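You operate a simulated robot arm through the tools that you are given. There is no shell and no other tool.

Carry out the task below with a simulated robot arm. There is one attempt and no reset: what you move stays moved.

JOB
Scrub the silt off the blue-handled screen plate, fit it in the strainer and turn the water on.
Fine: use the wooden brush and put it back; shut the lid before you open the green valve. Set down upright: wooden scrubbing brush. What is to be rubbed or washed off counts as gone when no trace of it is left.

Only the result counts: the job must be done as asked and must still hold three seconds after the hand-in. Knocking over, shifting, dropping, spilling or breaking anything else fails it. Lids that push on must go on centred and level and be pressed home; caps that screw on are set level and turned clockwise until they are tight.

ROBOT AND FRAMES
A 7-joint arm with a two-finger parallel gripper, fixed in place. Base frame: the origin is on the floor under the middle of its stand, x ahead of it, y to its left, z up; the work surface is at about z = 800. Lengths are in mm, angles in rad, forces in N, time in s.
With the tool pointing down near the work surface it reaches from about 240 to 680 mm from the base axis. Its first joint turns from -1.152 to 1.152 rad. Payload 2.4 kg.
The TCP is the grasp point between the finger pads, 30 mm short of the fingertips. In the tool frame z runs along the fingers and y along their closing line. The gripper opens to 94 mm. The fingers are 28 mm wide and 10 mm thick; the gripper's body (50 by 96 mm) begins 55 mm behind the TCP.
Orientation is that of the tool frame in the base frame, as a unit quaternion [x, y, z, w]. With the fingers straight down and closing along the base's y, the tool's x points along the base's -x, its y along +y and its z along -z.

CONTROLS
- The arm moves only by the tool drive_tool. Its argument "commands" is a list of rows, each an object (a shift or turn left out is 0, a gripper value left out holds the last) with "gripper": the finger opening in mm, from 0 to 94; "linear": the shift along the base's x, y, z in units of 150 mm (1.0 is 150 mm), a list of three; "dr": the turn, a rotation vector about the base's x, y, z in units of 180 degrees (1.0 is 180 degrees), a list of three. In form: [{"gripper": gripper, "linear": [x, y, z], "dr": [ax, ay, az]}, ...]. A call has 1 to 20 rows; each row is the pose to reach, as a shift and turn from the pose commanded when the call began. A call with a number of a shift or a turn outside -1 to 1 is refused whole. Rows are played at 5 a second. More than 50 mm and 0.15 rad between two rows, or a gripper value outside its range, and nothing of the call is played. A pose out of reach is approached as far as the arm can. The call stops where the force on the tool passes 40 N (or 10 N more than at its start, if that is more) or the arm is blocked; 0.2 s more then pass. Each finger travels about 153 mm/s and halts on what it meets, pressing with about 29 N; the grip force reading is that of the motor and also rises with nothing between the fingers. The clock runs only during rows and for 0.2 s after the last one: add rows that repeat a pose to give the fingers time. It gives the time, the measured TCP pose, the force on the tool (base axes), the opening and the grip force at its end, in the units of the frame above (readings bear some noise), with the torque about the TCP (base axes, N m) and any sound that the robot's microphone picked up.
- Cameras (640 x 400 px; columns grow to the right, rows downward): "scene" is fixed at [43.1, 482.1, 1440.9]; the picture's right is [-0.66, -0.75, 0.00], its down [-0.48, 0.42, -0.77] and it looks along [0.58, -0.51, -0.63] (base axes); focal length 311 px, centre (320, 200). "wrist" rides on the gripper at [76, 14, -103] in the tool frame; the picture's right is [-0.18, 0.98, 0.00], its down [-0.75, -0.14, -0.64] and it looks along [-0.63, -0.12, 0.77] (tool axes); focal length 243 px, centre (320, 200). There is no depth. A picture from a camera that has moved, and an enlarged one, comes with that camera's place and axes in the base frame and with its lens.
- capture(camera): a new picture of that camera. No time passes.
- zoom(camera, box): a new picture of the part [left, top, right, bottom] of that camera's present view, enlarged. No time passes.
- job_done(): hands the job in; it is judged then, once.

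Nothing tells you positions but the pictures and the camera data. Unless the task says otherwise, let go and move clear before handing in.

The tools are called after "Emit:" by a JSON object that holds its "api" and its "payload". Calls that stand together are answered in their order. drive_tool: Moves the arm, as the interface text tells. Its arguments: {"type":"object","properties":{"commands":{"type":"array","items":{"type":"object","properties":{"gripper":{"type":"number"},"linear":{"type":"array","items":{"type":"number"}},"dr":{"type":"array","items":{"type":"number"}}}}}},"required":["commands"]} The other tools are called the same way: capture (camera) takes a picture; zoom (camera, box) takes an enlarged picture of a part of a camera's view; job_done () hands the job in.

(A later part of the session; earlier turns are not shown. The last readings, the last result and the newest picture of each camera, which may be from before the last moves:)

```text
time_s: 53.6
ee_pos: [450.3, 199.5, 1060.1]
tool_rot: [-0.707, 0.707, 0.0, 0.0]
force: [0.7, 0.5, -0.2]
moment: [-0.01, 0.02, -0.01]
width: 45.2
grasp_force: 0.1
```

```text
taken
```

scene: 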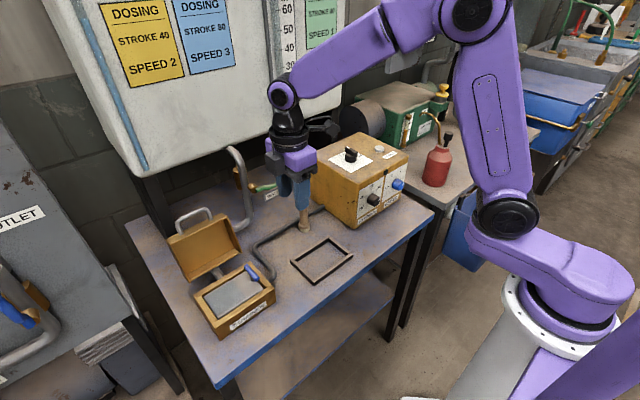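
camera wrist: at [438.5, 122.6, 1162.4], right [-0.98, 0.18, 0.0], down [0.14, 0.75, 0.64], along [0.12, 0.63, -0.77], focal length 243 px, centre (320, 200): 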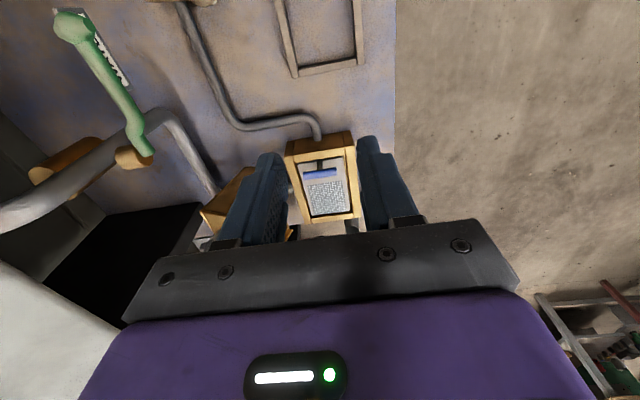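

Useful: the lever tip is at about (594, 108, 973) and its pivot near (607, 195, 976). The lid is hidden behind a finger, so I'll shift along +x to bring it between the fingers.

Emit:
{"api": "drive_tool", "payload": {"commands": [{"linear": [0.2, -0.08, 0.05]}, {"linear": [0.4, -0.16, 0.1]}, {"linear": [0.533, -0.2, 0.133]}, {"linear": [0.533, -0.2, 0.133]}]}}

Emit:
{"api": "capture", "payload": {"camera": "wrist"}}

Emit:
{"api": "zoom", "payload": {"camera": "wrist", "box": [240, 60, 420, 230]}}

```text
time_s: 54.6
ee_pos: [531.2, 168.3, 1079.3]
tool_rot: [0.708, -0.706, 0.001, 0.0]
force: [-0.5, -0.6, -0.2]
moment: [0.01, -0.02, 0.02]
width: 45.2
grasp_force: 0.1
```

```text
taken
camera wrist: at [519.1, 91.7, 1181.1], right [-0.98, 0.18, 0.0], down [0.14, 0.75, 0.64], along [0.12, 0.63, -0.77], focal length 243 px, centre (320, 200)
```

wrist: 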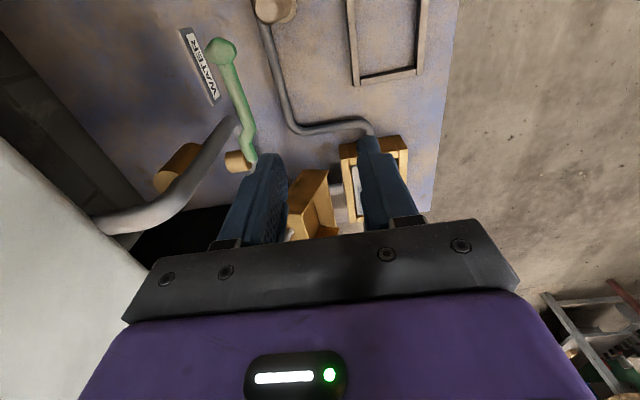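

```text
2.35 times, centred on (330, 145) of wrist
camera zoom: at [519.1, 91.7, 1181.1], right [-0.98, 0.18, 0.0], down [0.14, 0.75, 0.64], along [0.12, 0.63, -0.77], focal length 571 px, centre (296, 329)
```

zoom: 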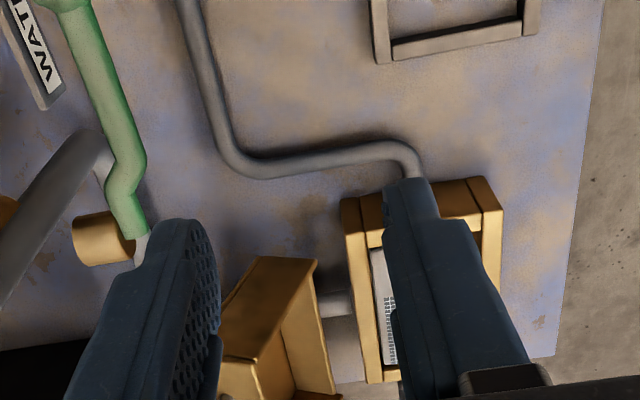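

The fingers block the view, so I'll open them and raise the tool. Then the lid and its handle should be visible from the side.

Emit:
{"api": "drive_tool", "payload": {"commands": [{"linear": [0, 0, 0.25], "gripper": 60}, {"linear": [0, 0, 0.5], "gripper": 80}, {"linear": [0, 0, 0.75], "gripper": 94}, {"linear": [0, 0, 0.85], "gripper": 94}, {"linear": [0, 0, 0.85], "gripper": 94}]}}

Emit:
{"api": "capture", "payload": {"camera": "wrist"}}

Emit:
{"api": "zoom", "payload": {"camera": "wrist", "box": [240, 80, 420, 230]}}

```text
time_s: 55.8
ee_pos: [528.9, 167.8, 1207.4]
tool_rot: [0.708, -0.707, 0.0, -0.001]
force: [-0.6, 0.7, -0.3]
moment: [0.03, -0.03, -0.02]
width: 93.8
grasp_force: 0.1
```

```text
taken
camera wrist: at [517.0, 92.4, 1310.4], right [-0.98, 0.18, 0.0], down [0.14, 0.75, 0.64], along [0.12, 0.63, -0.77], focal length 243 px, centre (320, 200)
```

wrist: 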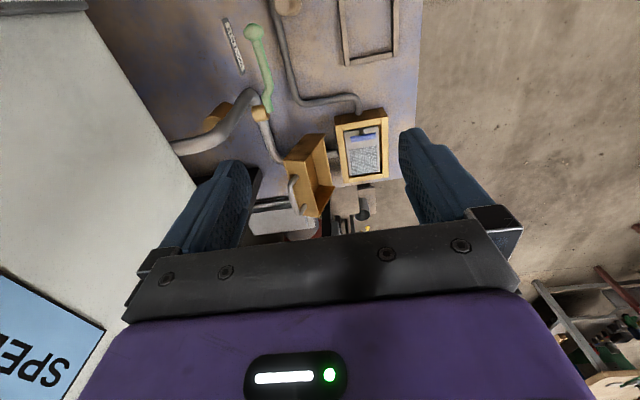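

```text
2.67 times, centred on (330, 155) of wrist
camera zoom: at [517.0, 92.4, 1310.4], right [-0.98, 0.18, 0.0], down [0.14, 0.75, 0.64], along [0.12, 0.63, -0.77], focal length 647 px, centre (293, 320)
```

zoom: 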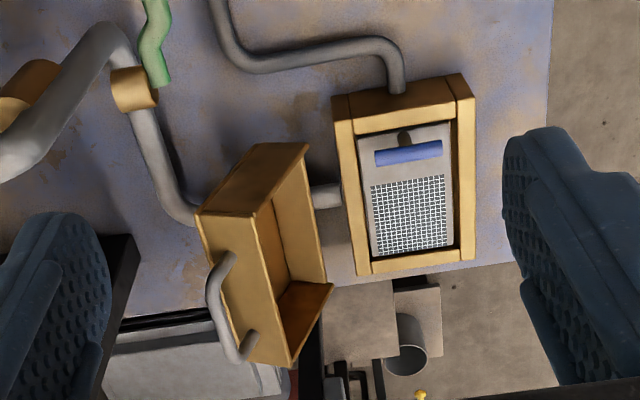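

This side view gives consistent geometry. The handle bar is at (613, 354, 982), the hinge axis at about x 536, z 855, and the bar will close on a 148 mm radius to about (388, 354, 872). I'll tilt the tool 25° forward and move to a pose above the bar to cage it between the fingers.

Emit:
{"api": "drive_tool", "payload": {"commands": [{"linear": [0.03, 0.16, -0.04], "dr": [0, -0.03, 0]}, {"linear": [0.06, 0.35, -0.08], "dr": [0, -0.06, 0]}, {"linear": [0.09, 0.55, -0.14], "dr": [0, -0.09, 0]}, {"linear": [0.12, 0.75, -0.2], "dr": [0, -0.12, 0]}, {"linear": [0.13, 0.8, -0.2], "dr": [0, -0.139, 0]}, {"linear": [0.13, 0.8, -0.2], "dr": [0, -0.139, 0], "gripper": 40}, {"linear": [0.13, 0.8, -0.2], "dr": [0, -0.139, 0], "gripper": 24}]}}

Emit:
{"api": "capture", "payload": {"camera": "scene"}}

Emit:
{"api": "capture", "payload": {"camera": "wrist"}}

```text
time_s: 57.4
ee_pos: [548.7, 287.6, 1175.9]
tool_rot: [0.691, -0.69, 0.153, -0.152]
force: [-0.7, -0.4, 0.2]
moment: [-0.02, 0.02, 0.02]
width: 23.9
grasp_force: 0.1
```

```text
taken
```

scene: 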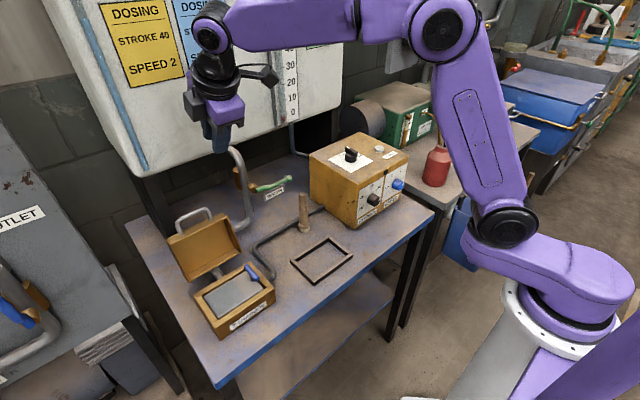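

```text
taken
camera wrist: at [495.3, 213.5, 1263.9], right [-0.89, 0.18, -0.42], down [-0.14, 0.75, 0.64], along [0.43, 0.63, -0.64], focal length 243 px, centre (320, 200)
```

wrist: 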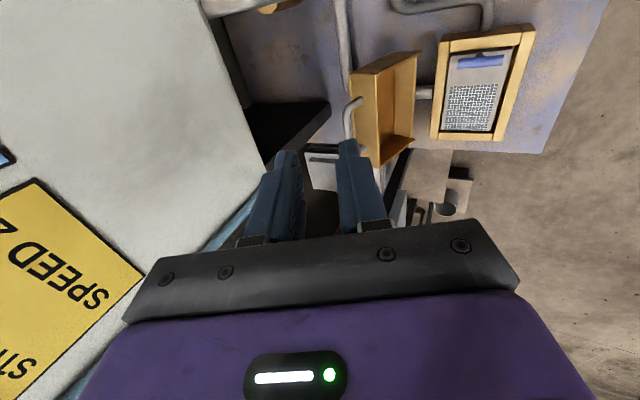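

I'll zoom on the handle from here to refine its position before going down.

Emit:
{"api": "zoom", "payload": {"camera": "wrist", "box": [310, 40, 430, 190]}}

Emit:
{"api": "zoom", "payload": {"camera": "scene", "box": [160, 195, 250, 290]}}

```text
2.67 times, centred on (370, 115) of wrist
camera zoom: at [495.3, 213.5, 1263.9], right [-0.89, 0.18, -0.42], down [-0.14, 0.75, 0.64], along [0.43, 0.63, -0.64], focal length 647 px, centre (187, 427)
```

zoom: 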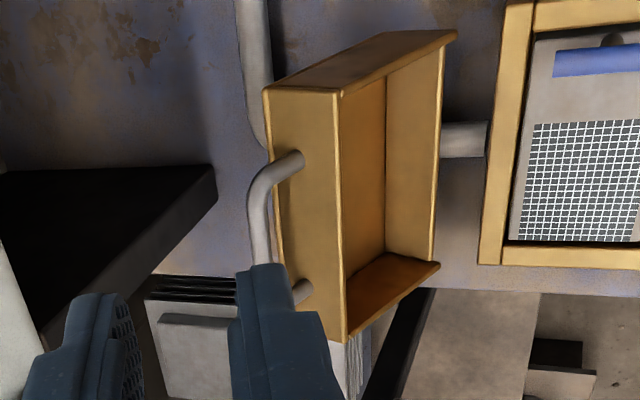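

```text
4.21 times, centred on (205, 242) of scene
camera zoom: at [43.1, 482.1, 1440.9], right [-0.66, -0.75, 0.0], down [-0.48, 0.42, -0.77], along [0.58, -0.51, -0.63], focal length 1311 px, centre (804, 21)
```

zoom: 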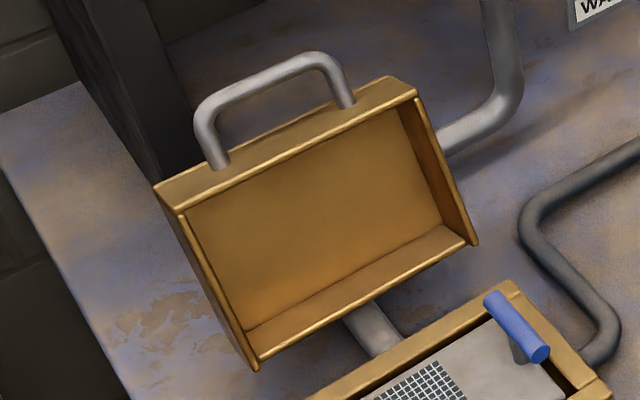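

The bar position (613, ·, 982) is confirmed. I'll move to 70 mm above it along the finger direction.

Emit:
{"api": "drive_tool", "payload": {"commands": [{"linear": [0.055, 0.11, -0.22]}, {"linear": [0.11, 0.22, -0.44]}, {"linear": [0.17, 0.33, -0.66]}, {"linear": [0.223, 0.44, -0.877]}, {"linear": [0.223, 0.44, -0.877]}]}}

Emit:
{"api": "capture", "payload": {"camera": "wrist"}}

Emit:
{"api": "zoom", "payload": {"camera": "scene", "box": [150, 150, 290, 290]}}

```text
time_s: 58.6
ee_pos: [584.5, 355.0, 1046.1]
tool_rot: [-0.69, 0.691, -0.153, 0.153]
force: [-0.3, 0.2, -0.3]
moment: [-0.02, -0.01, -0.02]
width: 24.1
grasp_force: 0.1
```

```text
taken
camera wrist: at [529.9, 278.6, 1132.4], right [-0.89, 0.18, -0.42], down [-0.14, 0.75, 0.64], along [0.43, 0.63, -0.64], focal length 243 px, centre (320, 200)
```

wrist: 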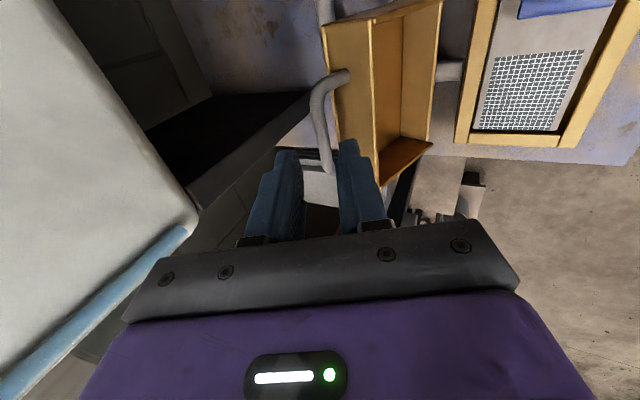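

```text
2.86 times, centred on (220, 220) of scene
camera zoom: at [43.1, 482.1, 1440.9], right [-0.66, -0.75, 0.0], down [-0.48, 0.42, -0.77], along [0.58, -0.51, -0.63], focal length 890 px, centre (606, 143)
```

zoom: 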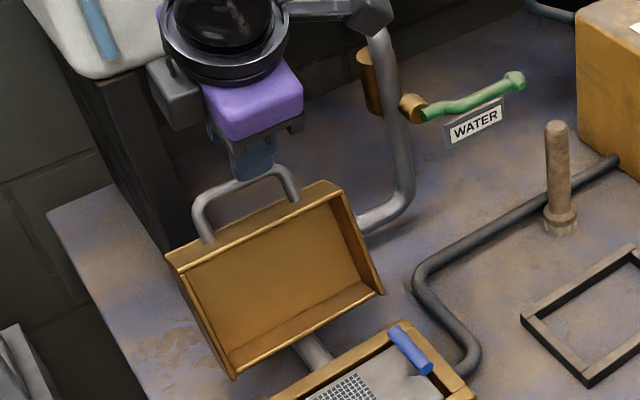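

The bar lies right on the tool axis between the fingers. I'll advance along the finger direction so the fingers straddle the bar.

Emit:
{"api": "drive_tool", "payload": {"commands": [{"linear": [0.035, 0, -0.075]}, {"linear": [0.07, 0, -0.15]}, {"linear": [0.105, 0, -0.225]}, {"linear": [0.13, 0, -0.28]}, {"linear": [0.147, 0, -0.314]}, {"linear": [0.147, 0, -0.314]}]}}

Emit:
{"api": "capture", "payload": {"camera": "wrist"}}

Emit:
{"api": "zoom", "payload": {"camera": "scene", "box": [150, 170, 270, 290]}}

```text
time_s: 60.0
ee_pos: [605.7, 355.8, 999.3]
tool_rot: [0.691, -0.69, 0.152, -0.153]
force: [-0.9, 0.4, 0.3]
moment: [-0.01, 0.02, 0.01]
width: 23.9
grasp_force: 0.0
```

```text
taken
camera wrist: at [551.0, 279.9, 1085.9], right [-0.89, 0.18, -0.42], down [-0.14, 0.75, 0.64], along [0.43, 0.63, -0.64], focal length 243 px, centre (320, 200)
```

wrist: 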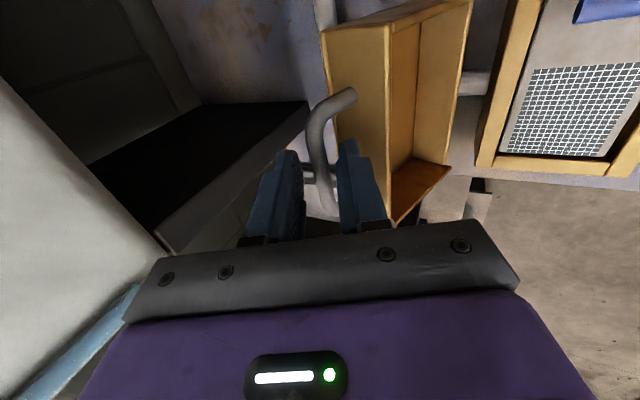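

```text
3.33 times, centred on (210, 230) of scene
camera zoom: at [43.1, 482.1, 1440.9], right [-0.66, -0.75, 0.0], down [-0.48, 0.42, -0.77], along [0.58, -0.51, -0.63], focal length 1038 px, centre (687, 100)
```

zoom: 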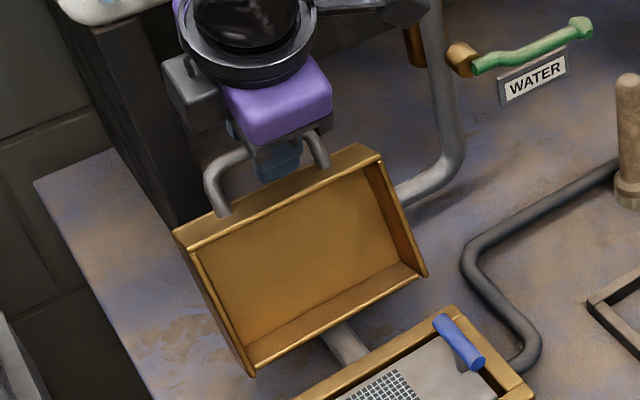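

I'll zoom on the fingertips to confirm the bar is between them.

Emit:
{"api": "zoom", "payload": {"camera": "wrist", "box": [230, 70, 410, 250]}}

Emit:
{"api": "zoom", "payload": {"camera": "scene", "box": [185, 190, 255, 245]}}

```text
2.22 times, centred on (320, 160) of wrist
camera zoom: at [551.0, 279.9, 1085.9], right [-0.89, 0.18, -0.42], down [-0.14, 0.75, 0.64], along [0.43, 0.63, -0.64], focal length 539 px, centre (320, 289)
```

zoom: 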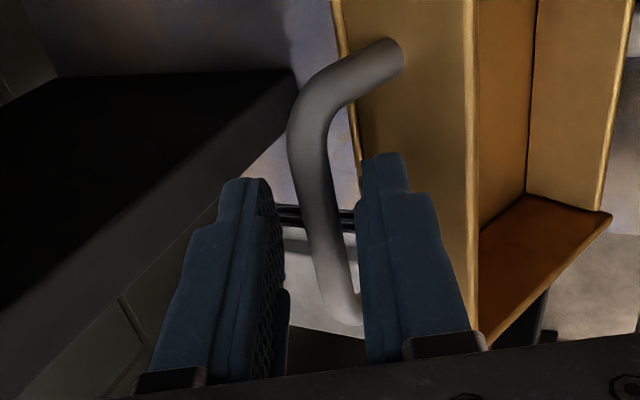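

```text
7.27 times, centred on (220, 218) of scene
camera zoom: at [43.1, 482.1, 1440.9], right [-0.66, -0.75, 0.0], down [-0.48, 0.42, -0.77], along [0.58, -0.51, -0.63], focal length 2265 px, centre (1047, 73)
```

zoom: 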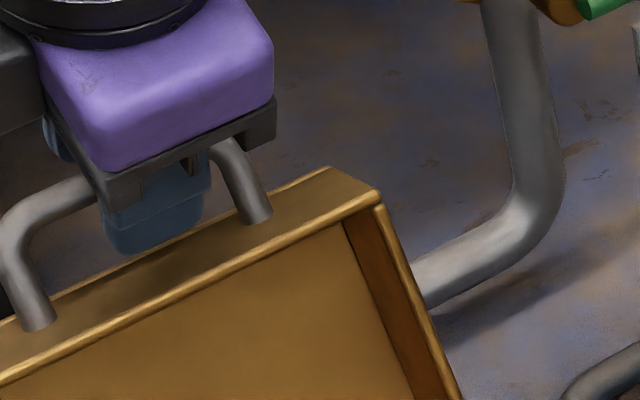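

The bar is properly between the fingers. I'll close to a loose cage and swing the lid along its arc, first about 20° to check.

Emit:
{"api": "drive_tool", "payload": {"commands": [{"gripper": 18}, {"gripper": 15}, {"gripper": 15}, {"linear": [-0.03, 0, 0.017], "gripper": 15}, {"linear": [-0.076, 0, 0.041], "gripper": 15}, {"linear": [-0.115, 0, 0.058], "gripper": 15}, {"linear": [-0.155, 0, 0.075], "gripper": 15}, {"linear": [-0.195, 0, 0.09], "gripper": 15}, {"linear": [-0.237, 0, 0.103], "gripper": 15}, {"linear": [-0.237, 0, 0.103], "gripper": 15}]}}

Emit:
{"api": "capture", "payload": {"camera": "wrist"}}

Emit:
{"api": "zoom", "payload": {"camera": "scene", "box": [150, 170, 270, 290]}}

```text
time_s: 62.2
ee_pos: [568.1, 355.5, 1014.3]
tool_rot: [0.691, -0.69, 0.153, -0.153]
force: [1.3, 0.8, 0.1]
moment: [0.0, -0.03, 0.03]
width: 15.7
grasp_force: 0.9
```

```text
taken
camera wrist: at [514.9, 278.8, 1100.9], right [-0.89, 0.18, -0.42], down [-0.14, 0.75, 0.64], along [0.43, 0.63, -0.64], focal length 243 px, centre (320, 200)
```

wrist: 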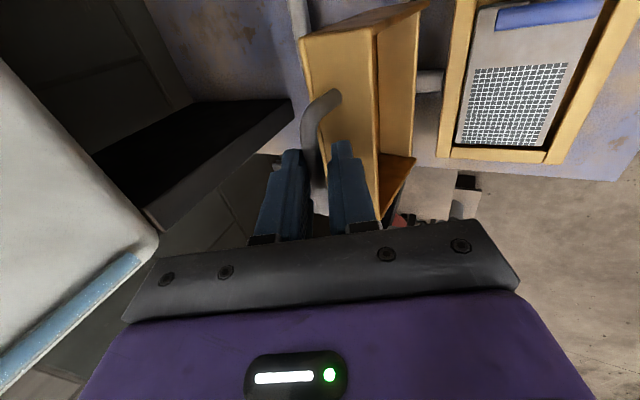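

```text
3.33 times, centred on (210, 230) of scene
camera zoom: at [43.1, 482.1, 1440.9], right [-0.66, -0.75, 0.0], down [-0.48, 0.42, -0.77], along [0.58, -0.51, -0.63], focal length 1038 px, centre (687, 100)
```

zoom: 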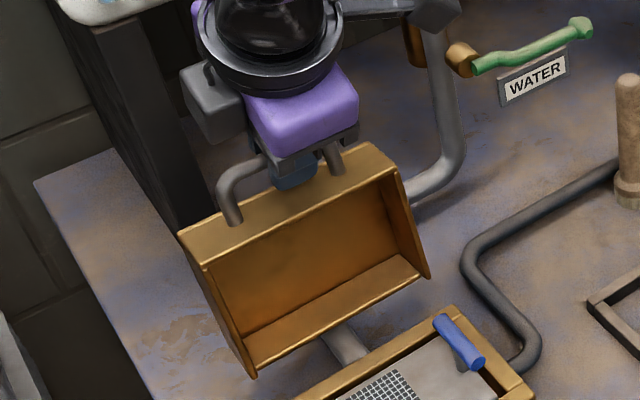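

The lid follows with hardly any force. I'll continue past the vertical.

Emit:
{"api": "drive_tool", "payload": {"commands": [{"linear": [-0.042, 0, 0.011]}, {"linear": [-0.084, 0, 0.02]}, {"linear": [-0.127, 0, 0.027]}, {"linear": [-0.17, 0, 0.033]}, {"linear": [-0.213, 0, 0.036]}, {"linear": [-0.256, 0, 0.038]}, {"linear": [-0.299, 0, 0.038]}, {"linear": [-0.342, 0, 0.036]}, {"linear": [-0.385, 0, 0.032]}, {"linear": [-0.428, 0, 0.026]}, {"linear": [-0.428, 0, 0.026]}]}}

Emit:
{"api": "capture", "payload": {"camera": "wrist"}}

Emit:
{"api": "zoom", "payload": {"camera": "scene", "box": [150, 170, 290, 310]}}

```text
time_s: 64.6
ee_pos: [504.8, 355.5, 1019.0]
tool_rot: [0.691, -0.69, 0.153, -0.153]
force: [0.5, -0.1, 0.5]
moment: [-0.03, 0.0, 0.01]
width: 15.3
grasp_force: 0.4
```

```text
taken
camera wrist: at [450.9, 278.6, 1105.8], right [-0.89, 0.18, -0.42], down [-0.14, 0.75, 0.64], along [0.43, 0.63, -0.65], focal length 243 px, centre (320, 200)
```

wrist: 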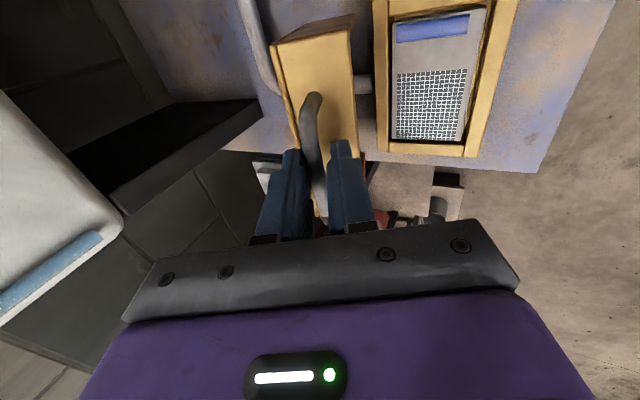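

```text
2.86 times, centred on (220, 240) of scene
camera zoom: at [43.1, 482.1, 1440.9], right [-0.66, -0.75, 0.0], down [-0.48, 0.42, -0.77], along [0.58, -0.51, -0.63], focal length 890 px, centre (606, 86)
```

zoom: 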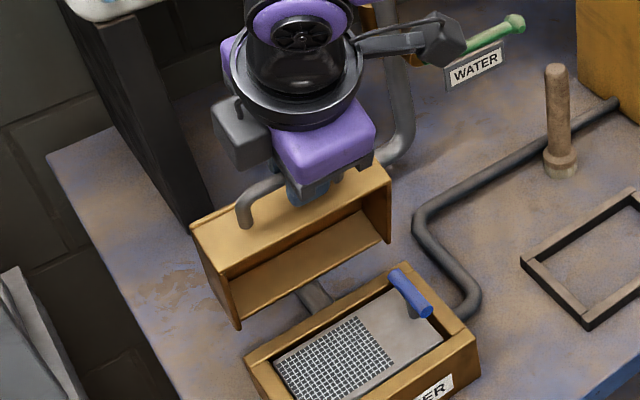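

Smooth so far. I'll continue down the arc to about 134°.

Emit:
{"api": "drive_tool", "payload": {"commands": [{"linear": [-0.042, 0, -0.008]}, {"linear": [-0.085, 0, -0.017]}, {"linear": [-0.126, 0, -0.029]}, {"linear": [-0.167, 0, -0.042]}, {"linear": [-0.208, 0, -0.057]}, {"linear": [-0.248, 0, -0.073]}, {"linear": [-0.287, 0, -0.092]}, {"linear": [-0.325, 0, -0.112]}, {"linear": [-0.362, 0, -0.134]}, {"linear": [-0.399, 0, -0.157]}, {"linear": [-0.434, 0, -0.183]}, {"linear": [-0.468, 0, -0.209]}, {"linear": [-0.501, 0, -0.237]}, {"linear": [-0.533, 0, -0.266]}, {"linear": [-0.533, 0, -0.266]}]}}

Emit:
{"api": "capture", "payload": {"camera": "wrist"}}

Emit:
{"api": "zoom", "payload": {"camera": "scene", "box": [150, 170, 290, 330]}}

```text
time_s: 67.8
ee_pos: [424.7, 354.2, 978.5]
tool_rot: [0.691, -0.69, 0.154, -0.153]
force: [-0.9, 1.0, -0.8]
moment: [0.02, 0.02, 0.02]
width: 15.4
grasp_force: 0.9
```

```text
taken
camera wrist: at [370.7, 278.7, 1065.1], right [-0.89, 0.18, -0.42], down [-0.14, 0.75, 0.64], along [0.43, 0.63, -0.64], focal length 243 px, centre (320, 200)
```

wrist: 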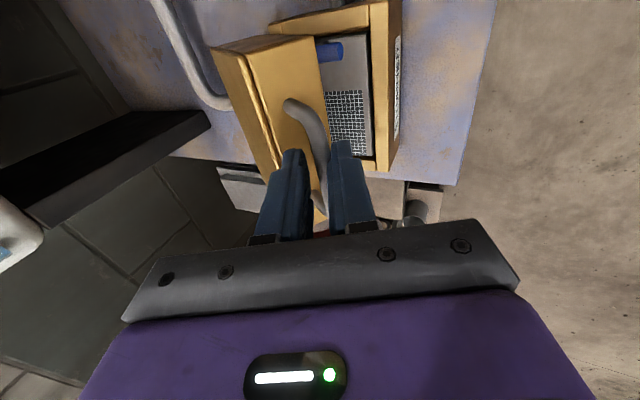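

```text
2.50 times, centred on (220, 250) of scene
camera zoom: at [43.1, 482.1, 1440.9], right [-0.66, -0.75, 0.0], down [-0.48, 0.42, -0.77], along [0.58, -0.51, -0.63], focal length 778 px, centre (570, 75)
```

zoom: 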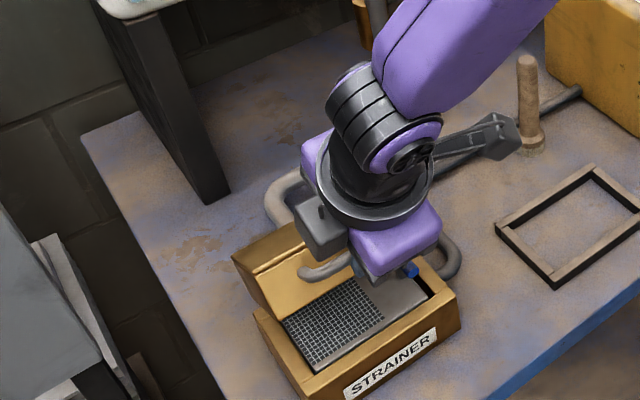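

The lid is half-way down and still caged. I'll keep following the arc.

Emit:
{"api": "drive_tool", "payload": {"commands": [{"linear": [-0.03, 0, -0.031]}, {"linear": [-0.06, 0, -0.063]}, {"linear": [-0.087, 0, -0.096]}, {"linear": [-0.113, 0, -0.13]}, {"linear": [-0.138, 0, -0.166]}, {"linear": [-0.161, 0, -0.202]}, {"linear": [-0.182, 0, -0.24]}, {"linear": [-0.202, 0, -0.278]}, {"linear": [-0.22, 0, -0.317]}, {"linear": [-0.236, 0, -0.357]}, {"linear": [-0.236, 0, -0.357]}]}}

Emit:
{"api": "capture", "payload": {"camera": "wrist"}}

Emit:
{"api": "zoom", "payload": {"camera": "scene", "box": [150, 190, 290, 350]}}

```text
time_s: 70.2
ee_pos: [390.0, 354.5, 924.5]
tool_rot: [0.691, -0.69, 0.152, -0.153]
force: [-0.9, 0.3, -0.3]
moment: [0.04, 0.04, -0.01]
width: 15.8
grasp_force: 0.7
```

```text
taken
camera wrist: at [335.2, 278.7, 1011.3], right [-0.89, 0.18, -0.42], down [-0.14, 0.75, 0.64], along [0.43, 0.63, -0.64], focal length 243 px, centre (320, 200)
```

wrist: 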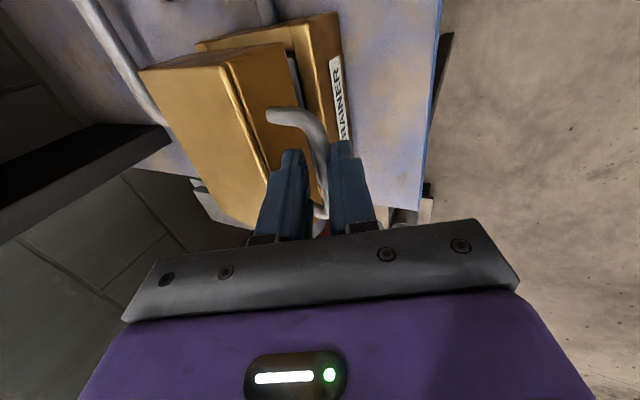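

```text
2.50 times, centred on (220, 270) of scene
camera zoom: at [43.1, 482.1, 1440.9], right [-0.66, -0.75, 0.0], down [-0.48, 0.42, -0.77], along [0.58, -0.51, -0.63], focal length 778 px, centre (570, 25)
```

zoom: 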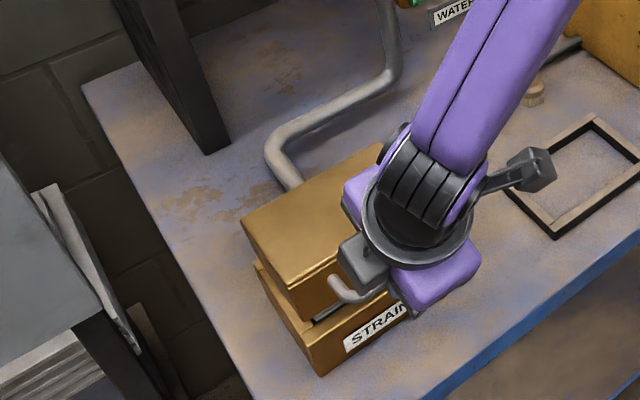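

Nearly shut. I'll follow the last degrees slowly.

Emit:
{"api": "drive_tool", "payload": {"commands": [{"linear": [-0.015, 0, -0.041]}, {"linear": [-0.028, 0, -0.082]}, {"linear": [-0.039, 0, -0.124]}, {"linear": [-0.048, 0, -0.166]}, {"linear": [-0.054, 0, -0.2]}, {"linear": [-0.054, 0, -0.2]}]}}

Emit:
{"api": "capture", "payload": {"camera": "wrist"}}

Emit:
{"api": "zoom", "payload": {"camera": "scene", "box": [170, 220, 290, 340]}}

```text
time_s: 71.6
ee_pos: [381.7, 355.4, 894.7]
tool_rot: [0.691, -0.69, 0.153, -0.153]
force: [0.1, 0.1, 0.2]
moment: [0.02, 0.01, 0.02]
width: 14.9
grasp_force: 0.1
```

```text
taken
camera wrist: at [327.7, 278.9, 981.3], right [-0.89, 0.18, -0.42], down [-0.14, 0.75, 0.64], along [0.43, 0.63, -0.64], focal length 243 px, centre (320, 200)
```

wrist: 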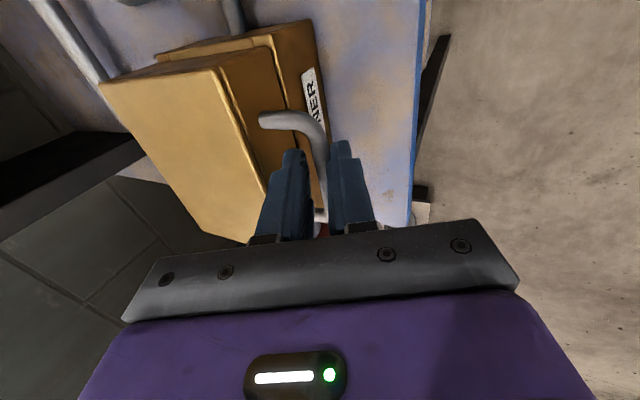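

```text
3.33 times, centred on (230, 280) of scene
camera zoom: at [43.1, 482.1, 1440.9], right [-0.66, -0.75, 0.0], down [-0.48, 0.42, -0.77], along [0.58, -0.51, -0.63], focal length 1038 px, centre (620, -67)
```

zoom: 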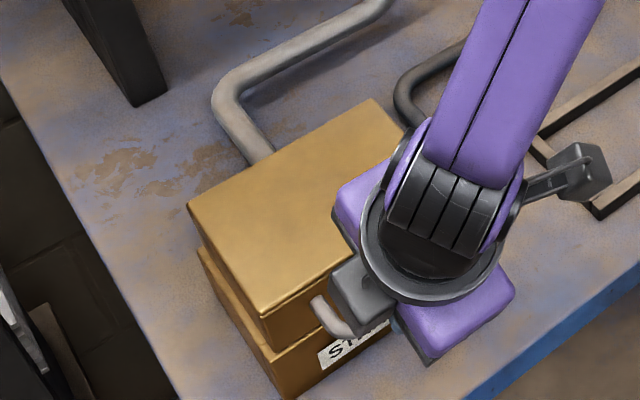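

It looks almost down. I'll continue in small steps and watch for the lid meeting the rim.

Emit:
{"api": "drive_tool", "payload": {"commands": [{"linear": [-0.003, 0, -0.02]}, {"linear": [-0.005, 0, -0.04]}, {"linear": [-0.005, 0, -0.04]}]}}

Emit:
{"api": "drive_tool", "payload": {"commands": [{"linear": [0, 0, -0.02]}, {"linear": [0, 0, -0.04]}, {"linear": [0, 0, -0.04]}]}}

Emit:
{"api": "zoom", "payload": {"camera": "scene", "box": [180, 240, 280, 340]}}

Emit:
{"api": "capture", "payload": {"camera": "wrist"}}

```text
time_s: 72.4
ee_pos: [381.4, 354.7, 887.9]
tool_rot: [0.691, -0.69, 0.152, -0.153]
force: [0.0, 0.1, -0.1]
moment: [-0.02, -0.06, 0.0]
width: 15.1
grasp_force: 0.0
```

```text
time_s: 73.2
ee_pos: [381.2, 355.0, 882.5]
tool_rot: [-0.69, 0.691, -0.153, 0.153]
force: [1.5, -1.1, 7.2]
moment: [-0.03, -0.04, -0.01]
width: 17.4
grasp_force: 1.5
```

```text
4.00 times, centred on (230, 290) of scene
camera zoom: at [43.0, 482.0, 1440.9], right [-0.66, -0.75, 0.0], down [-0.48, 0.42, -0.77], along [0.58, -0.51, -0.63], focal length 1246 px, centre (680, -160)
```

zoom: 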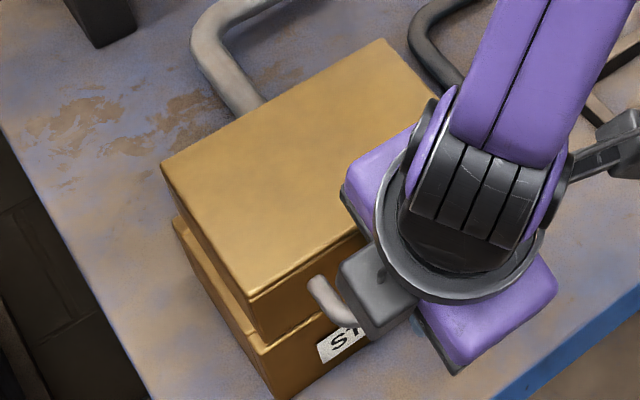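

```text
taken
camera wrist: at [326.7, 278.4, 969.3], right [-0.89, 0.18, -0.42], down [-0.14, 0.75, 0.64], along [0.43, 0.63, -0.64], focal length 243 px, centre (320, 200)
```

wrist: 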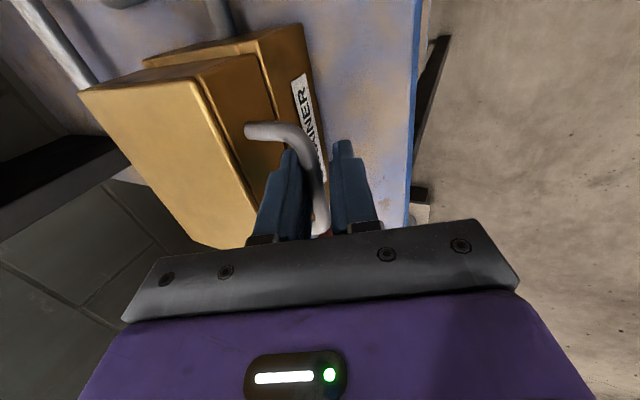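

The lid has met the rim with about 7 N of resistance. I'll open slightly and withdraw the fingers along their own axis.

Emit:
{"api": "drive_tool", "payload": {"commands": [{"linear": [0, 0, 0.015], "gripper": 20}, {"linear": [-0.01, 0, 0.03], "gripper": 20}, {"linear": [-0.045, 0, 0.1], "gripper": 20}, {"linear": [-0.1, 0, 0.215], "gripper": 20}, {"linear": [-0.169, 0, 0.363], "gripper": 20}, {"linear": [-0.169, 0, 0.6], "gripper": 20}, {"linear": [-0.169, 0, 0.8], "gripper": 20}, {"linear": [-0.169, 0, 0.8], "gripper": 20}]}}

Emit:
{"api": "capture", "payload": {"camera": "wrist"}}

Emit:
{"api": "zoom", "payload": {"camera": "scene", "box": [180, 230, 290, 340]}}

```text
time_s: 75.0
ee_pos: [353.6, 355.6, 1001.4]
tool_rot: [-0.69, 0.691, -0.153, 0.153]
force: [-0.3, 0.2, 0.2]
moment: [0.04, -0.01, 0.01]
width: 19.8
grasp_force: 0.1
```

```text
taken
camera wrist: at [300.5, 279.3, 1088.4], right [-0.89, 0.18, -0.42], down [-0.14, 0.75, 0.64], along [0.43, 0.63, -0.65], focal length 243 px, centre (320, 200)
```

wrist: 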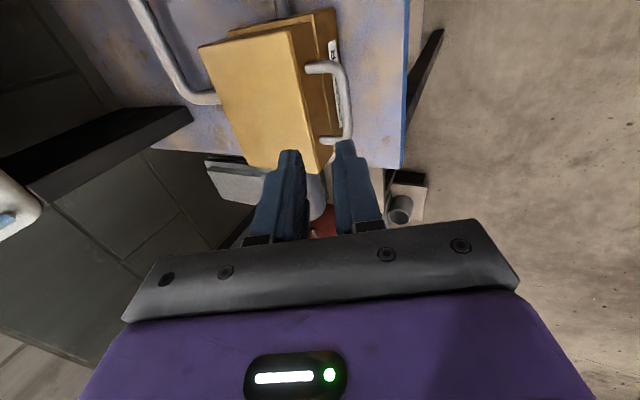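

```text
3.64 times, centred on (235, 285) of scene
camera zoom: at [43.1, 482.1, 1440.9], right [-0.66, -0.75, 0.0], down [-0.48, 0.42, -0.77], along [0.58, -0.51, -0.63], focal length 1132 px, centre (629, -109)
```

zoom: 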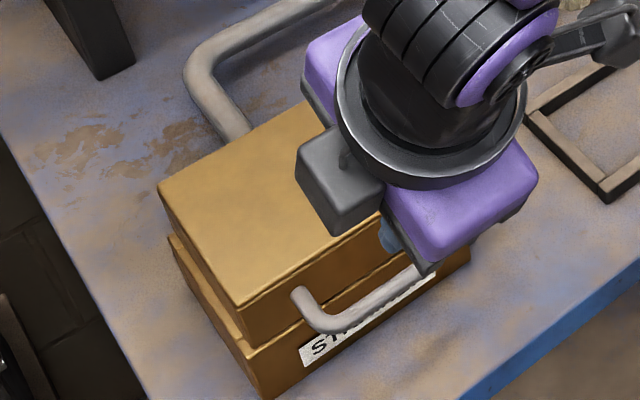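

I'll move the arm aside to inspect whether the lid is fully shut.

Emit:
{"api": "drive_tool", "payload": {"commands": [{"linear": [0, -0.2, 0.1]}, {"linear": [0.05, -0.45, 0.2]}, {"linear": [0.1, -0.7, 0.3]}, {"linear": [0.15, -0.95, 0.4]}, {"linear": [0.15, -0.95, 0.4]}]}}

Emit:
{"api": "zoom", "payload": {"camera": "scene", "box": [180, 225, 290, 345]}}

Emit:
{"api": "zoom", "payload": {"camera": "scene", "box": [200, 260, 285, 345]}}

Emit:
{"api": "capture", "payload": {"camera": "wrist"}}

```text
time_s: 76.2
ee_pos: [378.8, 211.2, 1060.6]
tool_rot: [0.691, -0.69, 0.153, -0.153]
force: [0.9, -0.4, 0.9]
moment: [0.01, 0.02, -0.01]
width: 19.9
grasp_force: 0.0
```

```text
3.33 times, centred on (235, 285) of scene
camera zoom: at [43.1, 482.1, 1440.9], right [-0.66, -0.75, 0.0], down [-0.48, 0.42, -0.77], along [0.58, -0.51, -0.63], focal length 1038 px, centre (603, -83)
```

zoom: 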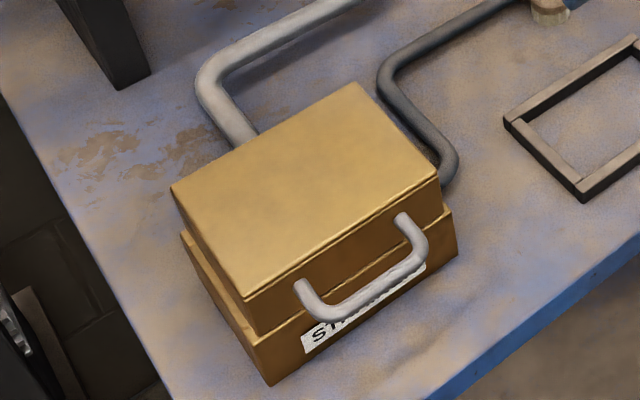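

```text
4.71 times, centred on (242, 302) of scene
camera zoom: at [43.1, 482.1, 1440.9], right [-0.66, -0.75, 0.0], down [-0.48, 0.42, -0.77], along [0.58, -0.51, -0.63], focal length 1466 px, centre (685, -282)
```

zoom: 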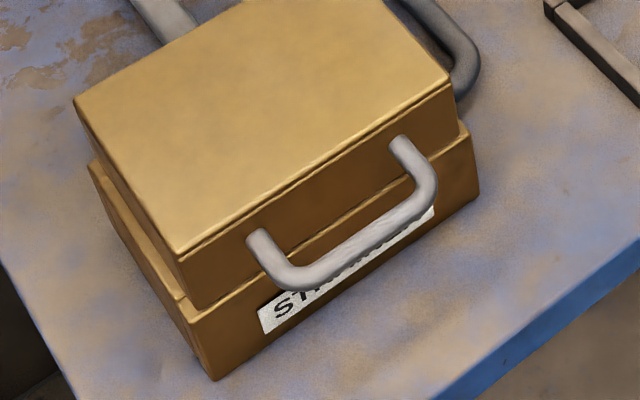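

```text
taken
camera wrist: at [324.0, 134.9, 1148.3], right [-0.89, 0.18, -0.42], down [-0.14, 0.75, 0.64], along [0.43, 0.63, -0.65], focal length 243 px, centre (320, 200)
```

wrist: 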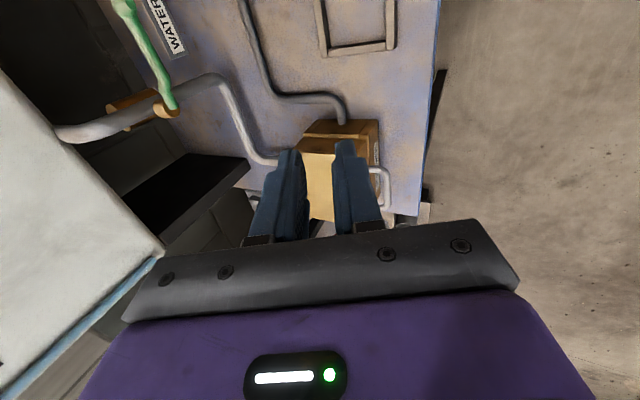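

The lid looks shut. I'll zoom closely on the seam to check that it is level and without a gap.

Emit:
{"api": "zoom", "payload": {"camera": "scene", "box": [195, 275, 240, 325]}}

Emit:
{"api": "zoom", "payload": {"camera": "scene", "box": [225, 280, 285, 345]}}

Emit:
{"api": "zoom", "payload": {"camera": "wrist", "box": [280, 100, 400, 240]}}

```text
8.00 times, centred on (218, 300) of scene
camera zoom: at [43.1, 482.1, 1440.9], right [-0.66, -0.75, 0.0], down [-0.48, 0.42, -0.77], along [0.58, -0.51, -0.63], focal length 2491 px, centre (1140, -600)
```

zoom: 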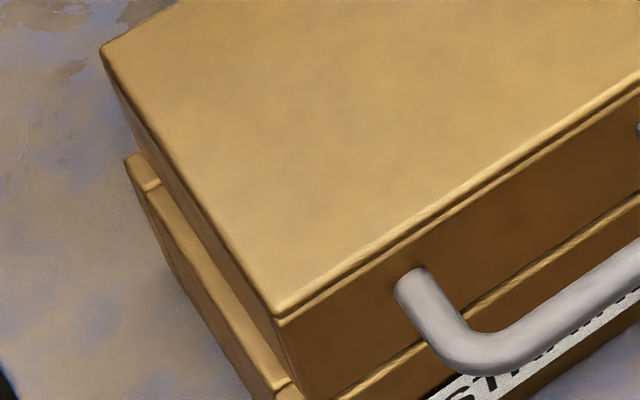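

```text
6.15 times, centred on (255, 312) of scene
camera zoom: at [43.1, 482.1, 1440.9], right [-0.66, -0.75, 0.0], down [-0.48, 0.42, -0.77], along [0.58, -0.51, -0.63], focal length 1916 px, centre (720, -492)
```

zoom: 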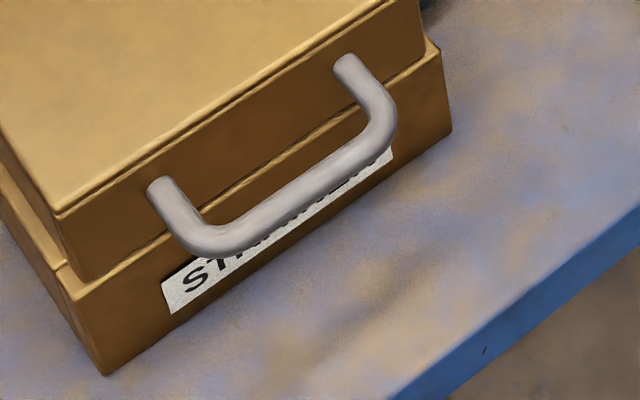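

```text
2.86 times, centred on (340, 170) of wrist
camera zoom: at [324.0, 134.9, 1148.3], right [-0.89, 0.18, -0.42], down [-0.14, 0.75, 0.64], along [0.43, 0.63, -0.65], focal length 693 px, centre (263, 286)
```

zoom: 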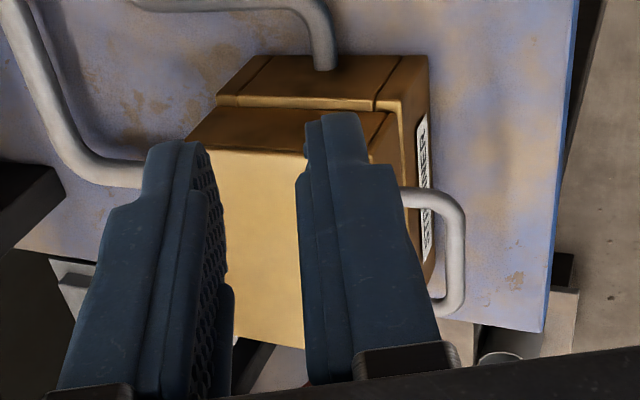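

The seam looks closed and level. To be sure it is pressed home I'll close the fingers and press gently on the lid top near its front edge.

Emit:
{"api": "drive_tool", "payload": {"commands": [{"linear": [0.06, 0.2, -0.1], "gripper": 0}, {"linear": [0.13, 0.42, -0.22], "gripper": 0}, {"linear": [0.2, 0.63, -0.36], "gripper": 0}, {"linear": [0.27, 0.83, -0.5], "gripper": 0}, {"linear": [0.32, 0.973, -0.67], "gripper": 0}, {"linear": [0.32, 0.973, -0.67], "gripper": 0}]}}

Emit:
{"api": "drive_tool", "payload": {"commands": [{"linear": [0, 0, -0.1]}, {"linear": [0, 0, -0.18]}, {"linear": [0, 0, -0.23]}, {"linear": [0, 0, -0.23]}]}}

Emit:
{"api": "zoom", "payload": {"camera": "scene", "box": [170, 210, 290, 340]}}

Emit:
{"api": "capture", "payload": {"camera": "wrist"}}

```text
time_s: 77.6
ee_pos: [426.3, 356.4, 960.1]
tool_rot: [0.691, -0.69, 0.153, -0.152]
force: [-0.3, -0.1, 0.7]
moment: [0.02, 0.01, 0.0]
width: 0.1
grasp_force: 29.2
```

```text
time_s: 78.6
ee_pos: [425.7, 358.2, 929.3]
tool_rot: [-0.69, 0.69, -0.154, 0.155]
force: [-12.1, -9.8, 37.2]
moment: [-0.34, 0.25, -0.05]
width: 0.2
grasp_force: 28.9
```

```text
3.08 times, centred on (230, 275) of scene
camera zoom: at [42.2, 481.4, 1441.2], right [-0.66, -0.75, 0.0], down [-0.47, 0.42, -0.77], along [0.58, -0.51, -0.63], focal length 958 px, centre (597, -31)
```

zoom: 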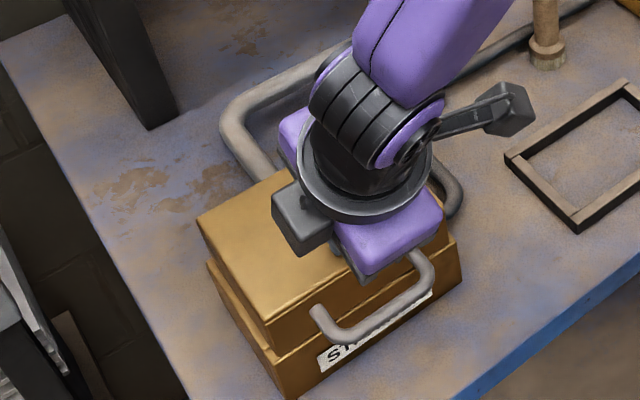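

```text
taken
camera wrist: at [371.3, 281.8, 1015.5], right [-0.89, 0.18, -0.42], down [-0.15, 0.75, 0.64], along [0.43, 0.63, -0.64], focal length 243 px, centre (320, 200)
```

wrist: 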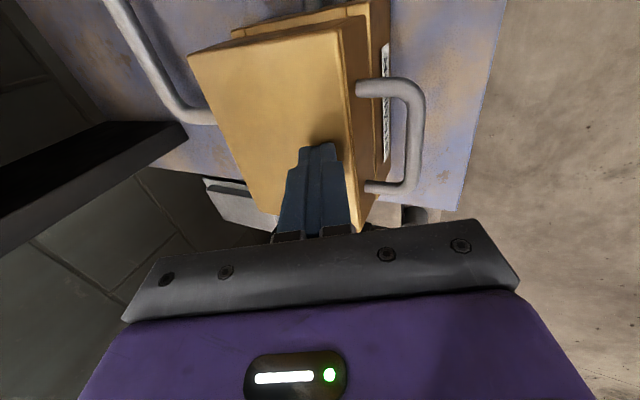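

The lid does not give even under 37 N, so it is home. Next is the green valve: I'll lift off and move toward it, tilting the fingers more forward so that they can push the lever like a rod.

Emit:
{"api": "drive_tool", "payload": {"commands": [{"linear": [0, 0, 0.15]}, {"linear": [0, 0, 0.4]}, {"linear": [0, -0.25, 0.55]}, {"linear": [0, -0.5, 0.6]}, {"linear": [0, -0.75, 0.6]}, {"linear": [0, -0.95, 0.6]}, {"linear": [0, -0.95, 0.6]}]}}

Emit:
{"api": "drive_tool", "payload": {"commands": [{"linear": [0.05, -0.1, 0.0], "dr": [0, -0.04, 0]}, {"linear": [0.1, -0.2, 0.0], "dr": [0, -0.08, 0]}, {"linear": [0.15, -0.3, 0.0], "dr": [0, -0.12, 0]}, {"linear": [0.2, -0.4, 0.0], "dr": [0, -0.16, 0]}, {"linear": [0.25, -0.5, 0.0], "dr": [0, -0.194, 0]}, {"linear": [0.25, -0.5, 0.0], "dr": [0, -0.194, 0]}]}}

Emit:
{"api": "capture", "payload": {"camera": "wrist"}}

Emit:
{"api": "capture", "payload": {"camera": "scene"}}

Emit:
{"api": "zoom", "payload": {"camera": "scene", "box": [180, 225, 290, 345]}}

```text
time_s: 80.2
ee_pos: [423.6, 213.8, 1017.1]
tool_rot: [-0.69, 0.691, -0.153, 0.153]
force: [-0.3, 0.7, -0.2]
moment: [-0.01, 0.01, -0.02]
width: 0.1
grasp_force: 28.7
```

```text
time_s: 81.6
ee_pos: [462.5, 142.4, 1017.1]
tool_rot: [0.612, -0.612, 0.353, -0.354]
force: [0.2, 1.0, -0.8]
moment: [0.02, -0.02, 0.0]
width: 0.0
grasp_force: 29.3
```

```text
taken
camera wrist: at [369.5, 65.5, 1055.9], right [-0.49, 0.18, -0.85], down [-0.49, 0.75, 0.44], along [0.72, 0.63, -0.28], focal length 243 px, centre (320, 200)
```

wrist: 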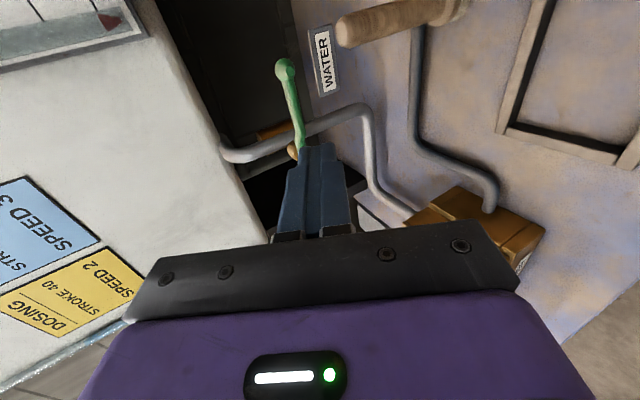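

```text
taken
```

scene: 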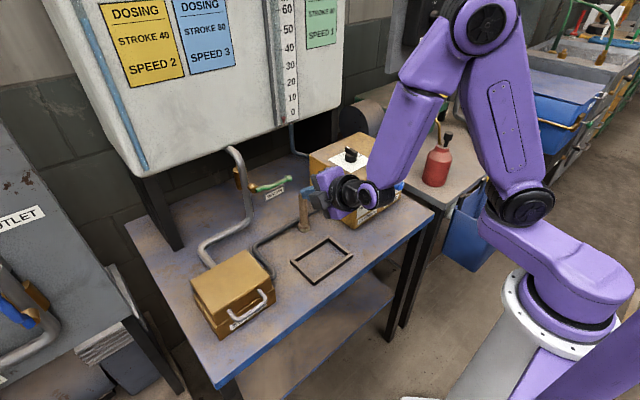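

```text
3.33 times, centred on (235, 285) of scene
camera zoom: at [43.1, 482.1, 1440.9], right [-0.66, -0.75, 0.0], down [-0.48, 0.42, -0.77], along [0.58, -0.51, -0.63], focal length 1038 px, centre (603, -83)
```

zoom: 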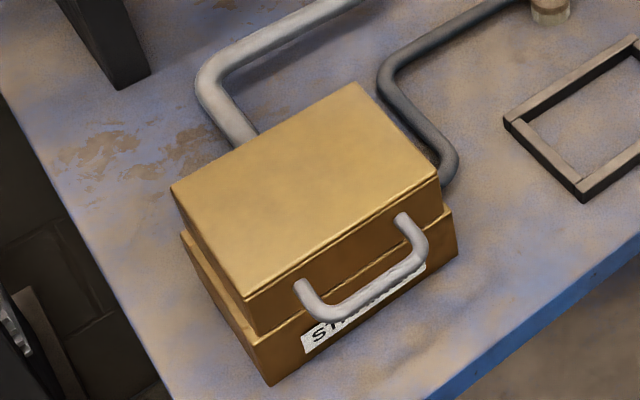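

The lid is unchanged by the press, so it was already home. Now I'll zoom on the valve from this viewpoint.

Emit:
{"api": "zoom", "payload": {"camera": "wrist", "box": [220, 40, 380, 200]}}

Emit:
{"api": "zoom", "payload": {"camera": "scene", "box": [215, 140, 315, 230]}}

```text
2.50 times, centred on (300, 120) of wrist
camera zoom: at [369.5, 65.5, 1055.9], right [-0.49, 0.18, -0.85], down [-0.49, 0.75, 0.44], along [0.72, 0.63, -0.28], focal length 606 px, centre (370, 400)
```

zoom: 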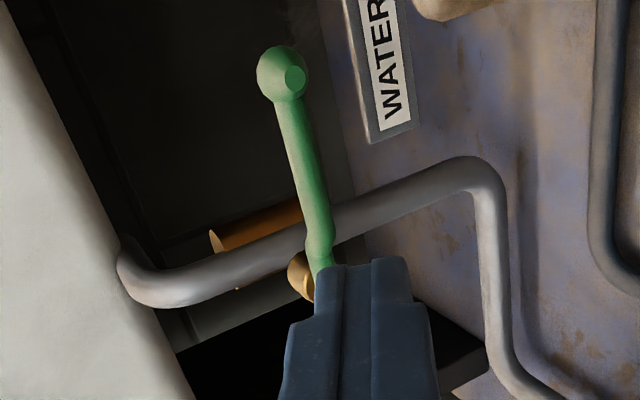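

```text
4.44 times, centred on (265, 185) of scene
camera zoom: at [43.1, 482.1, 1440.9], right [-0.66, -0.75, 0.0], down [-0.48, 0.42, -0.77], along [0.58, -0.51, -0.63], focal length 1384 px, centre (564, 267)
```

zoom: 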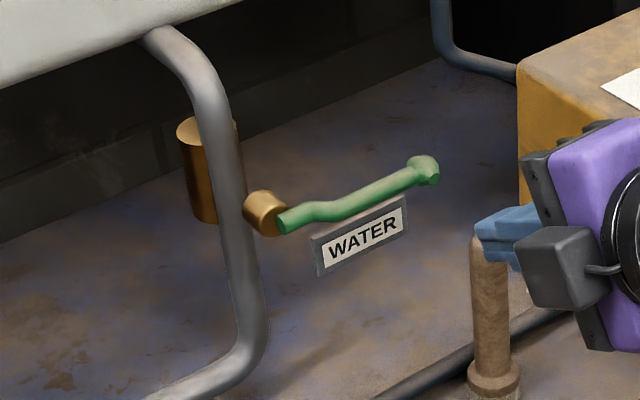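

I'll lower the closed fingers and bring them in under the lever, about 65 mm out from its pivot.

Emit:
{"api": "drive_tool", "payload": {"commands": [{"linear": [0.08, -0.02, -0.15]}, {"linear": [0.16, -0.043, -0.3]}, {"linear": [0.25, -0.043, -0.433]}, {"linear": [0.25, -0.043, -0.433]}]}}

Emit:
{"api": "capture", "payload": {"camera": "wrist"}}

Emit:
{"api": "zoom", "payload": {"camera": "scene", "box": [215, 130, 375, 260]}}

```text
time_s: 82.6
ee_pos: [499.9, 133.9, 953.0]
tool_rot: [0.612, -0.612, 0.354, -0.354]
force: [0.4, 0.4, -0.6]
moment: [-0.02, 0.0, -0.02]
width: 0.2
grasp_force: 28.2
```

```text
taken
camera wrist: at [406.5, 58.6, 991.7], right [-0.49, 0.18, -0.85], down [-0.49, 0.75, 0.44], along [0.72, 0.63, -0.28], focal length 243 px, centre (320, 200)
```

wrist: 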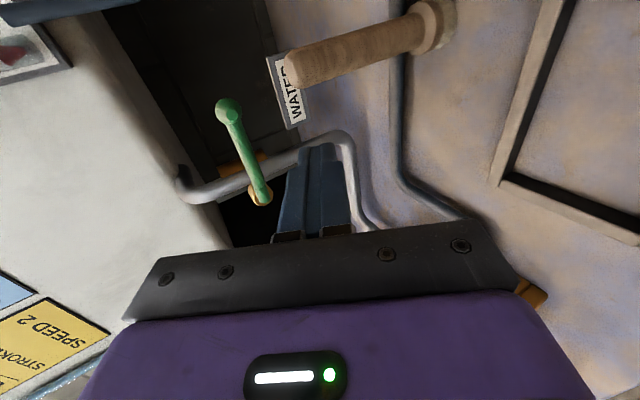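

```text
3.08 times, centred on (295, 195) of scene
camera zoom: at [43.1, 482.1, 1440.9], right [-0.66, -0.75, 0.0], down [-0.48, 0.42, -0.77], along [0.58, -0.51, -0.63], focal length 958 px, centre (397, 215)
```

zoom: 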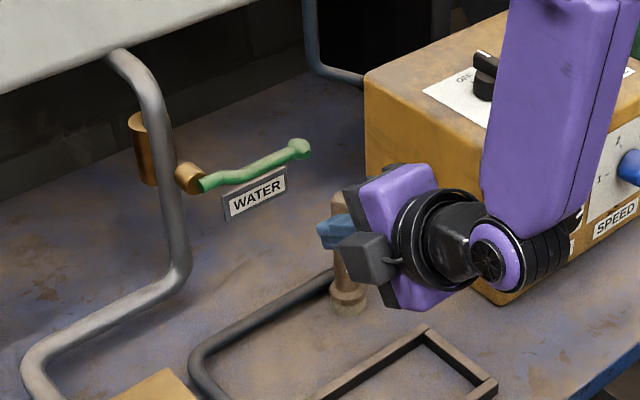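

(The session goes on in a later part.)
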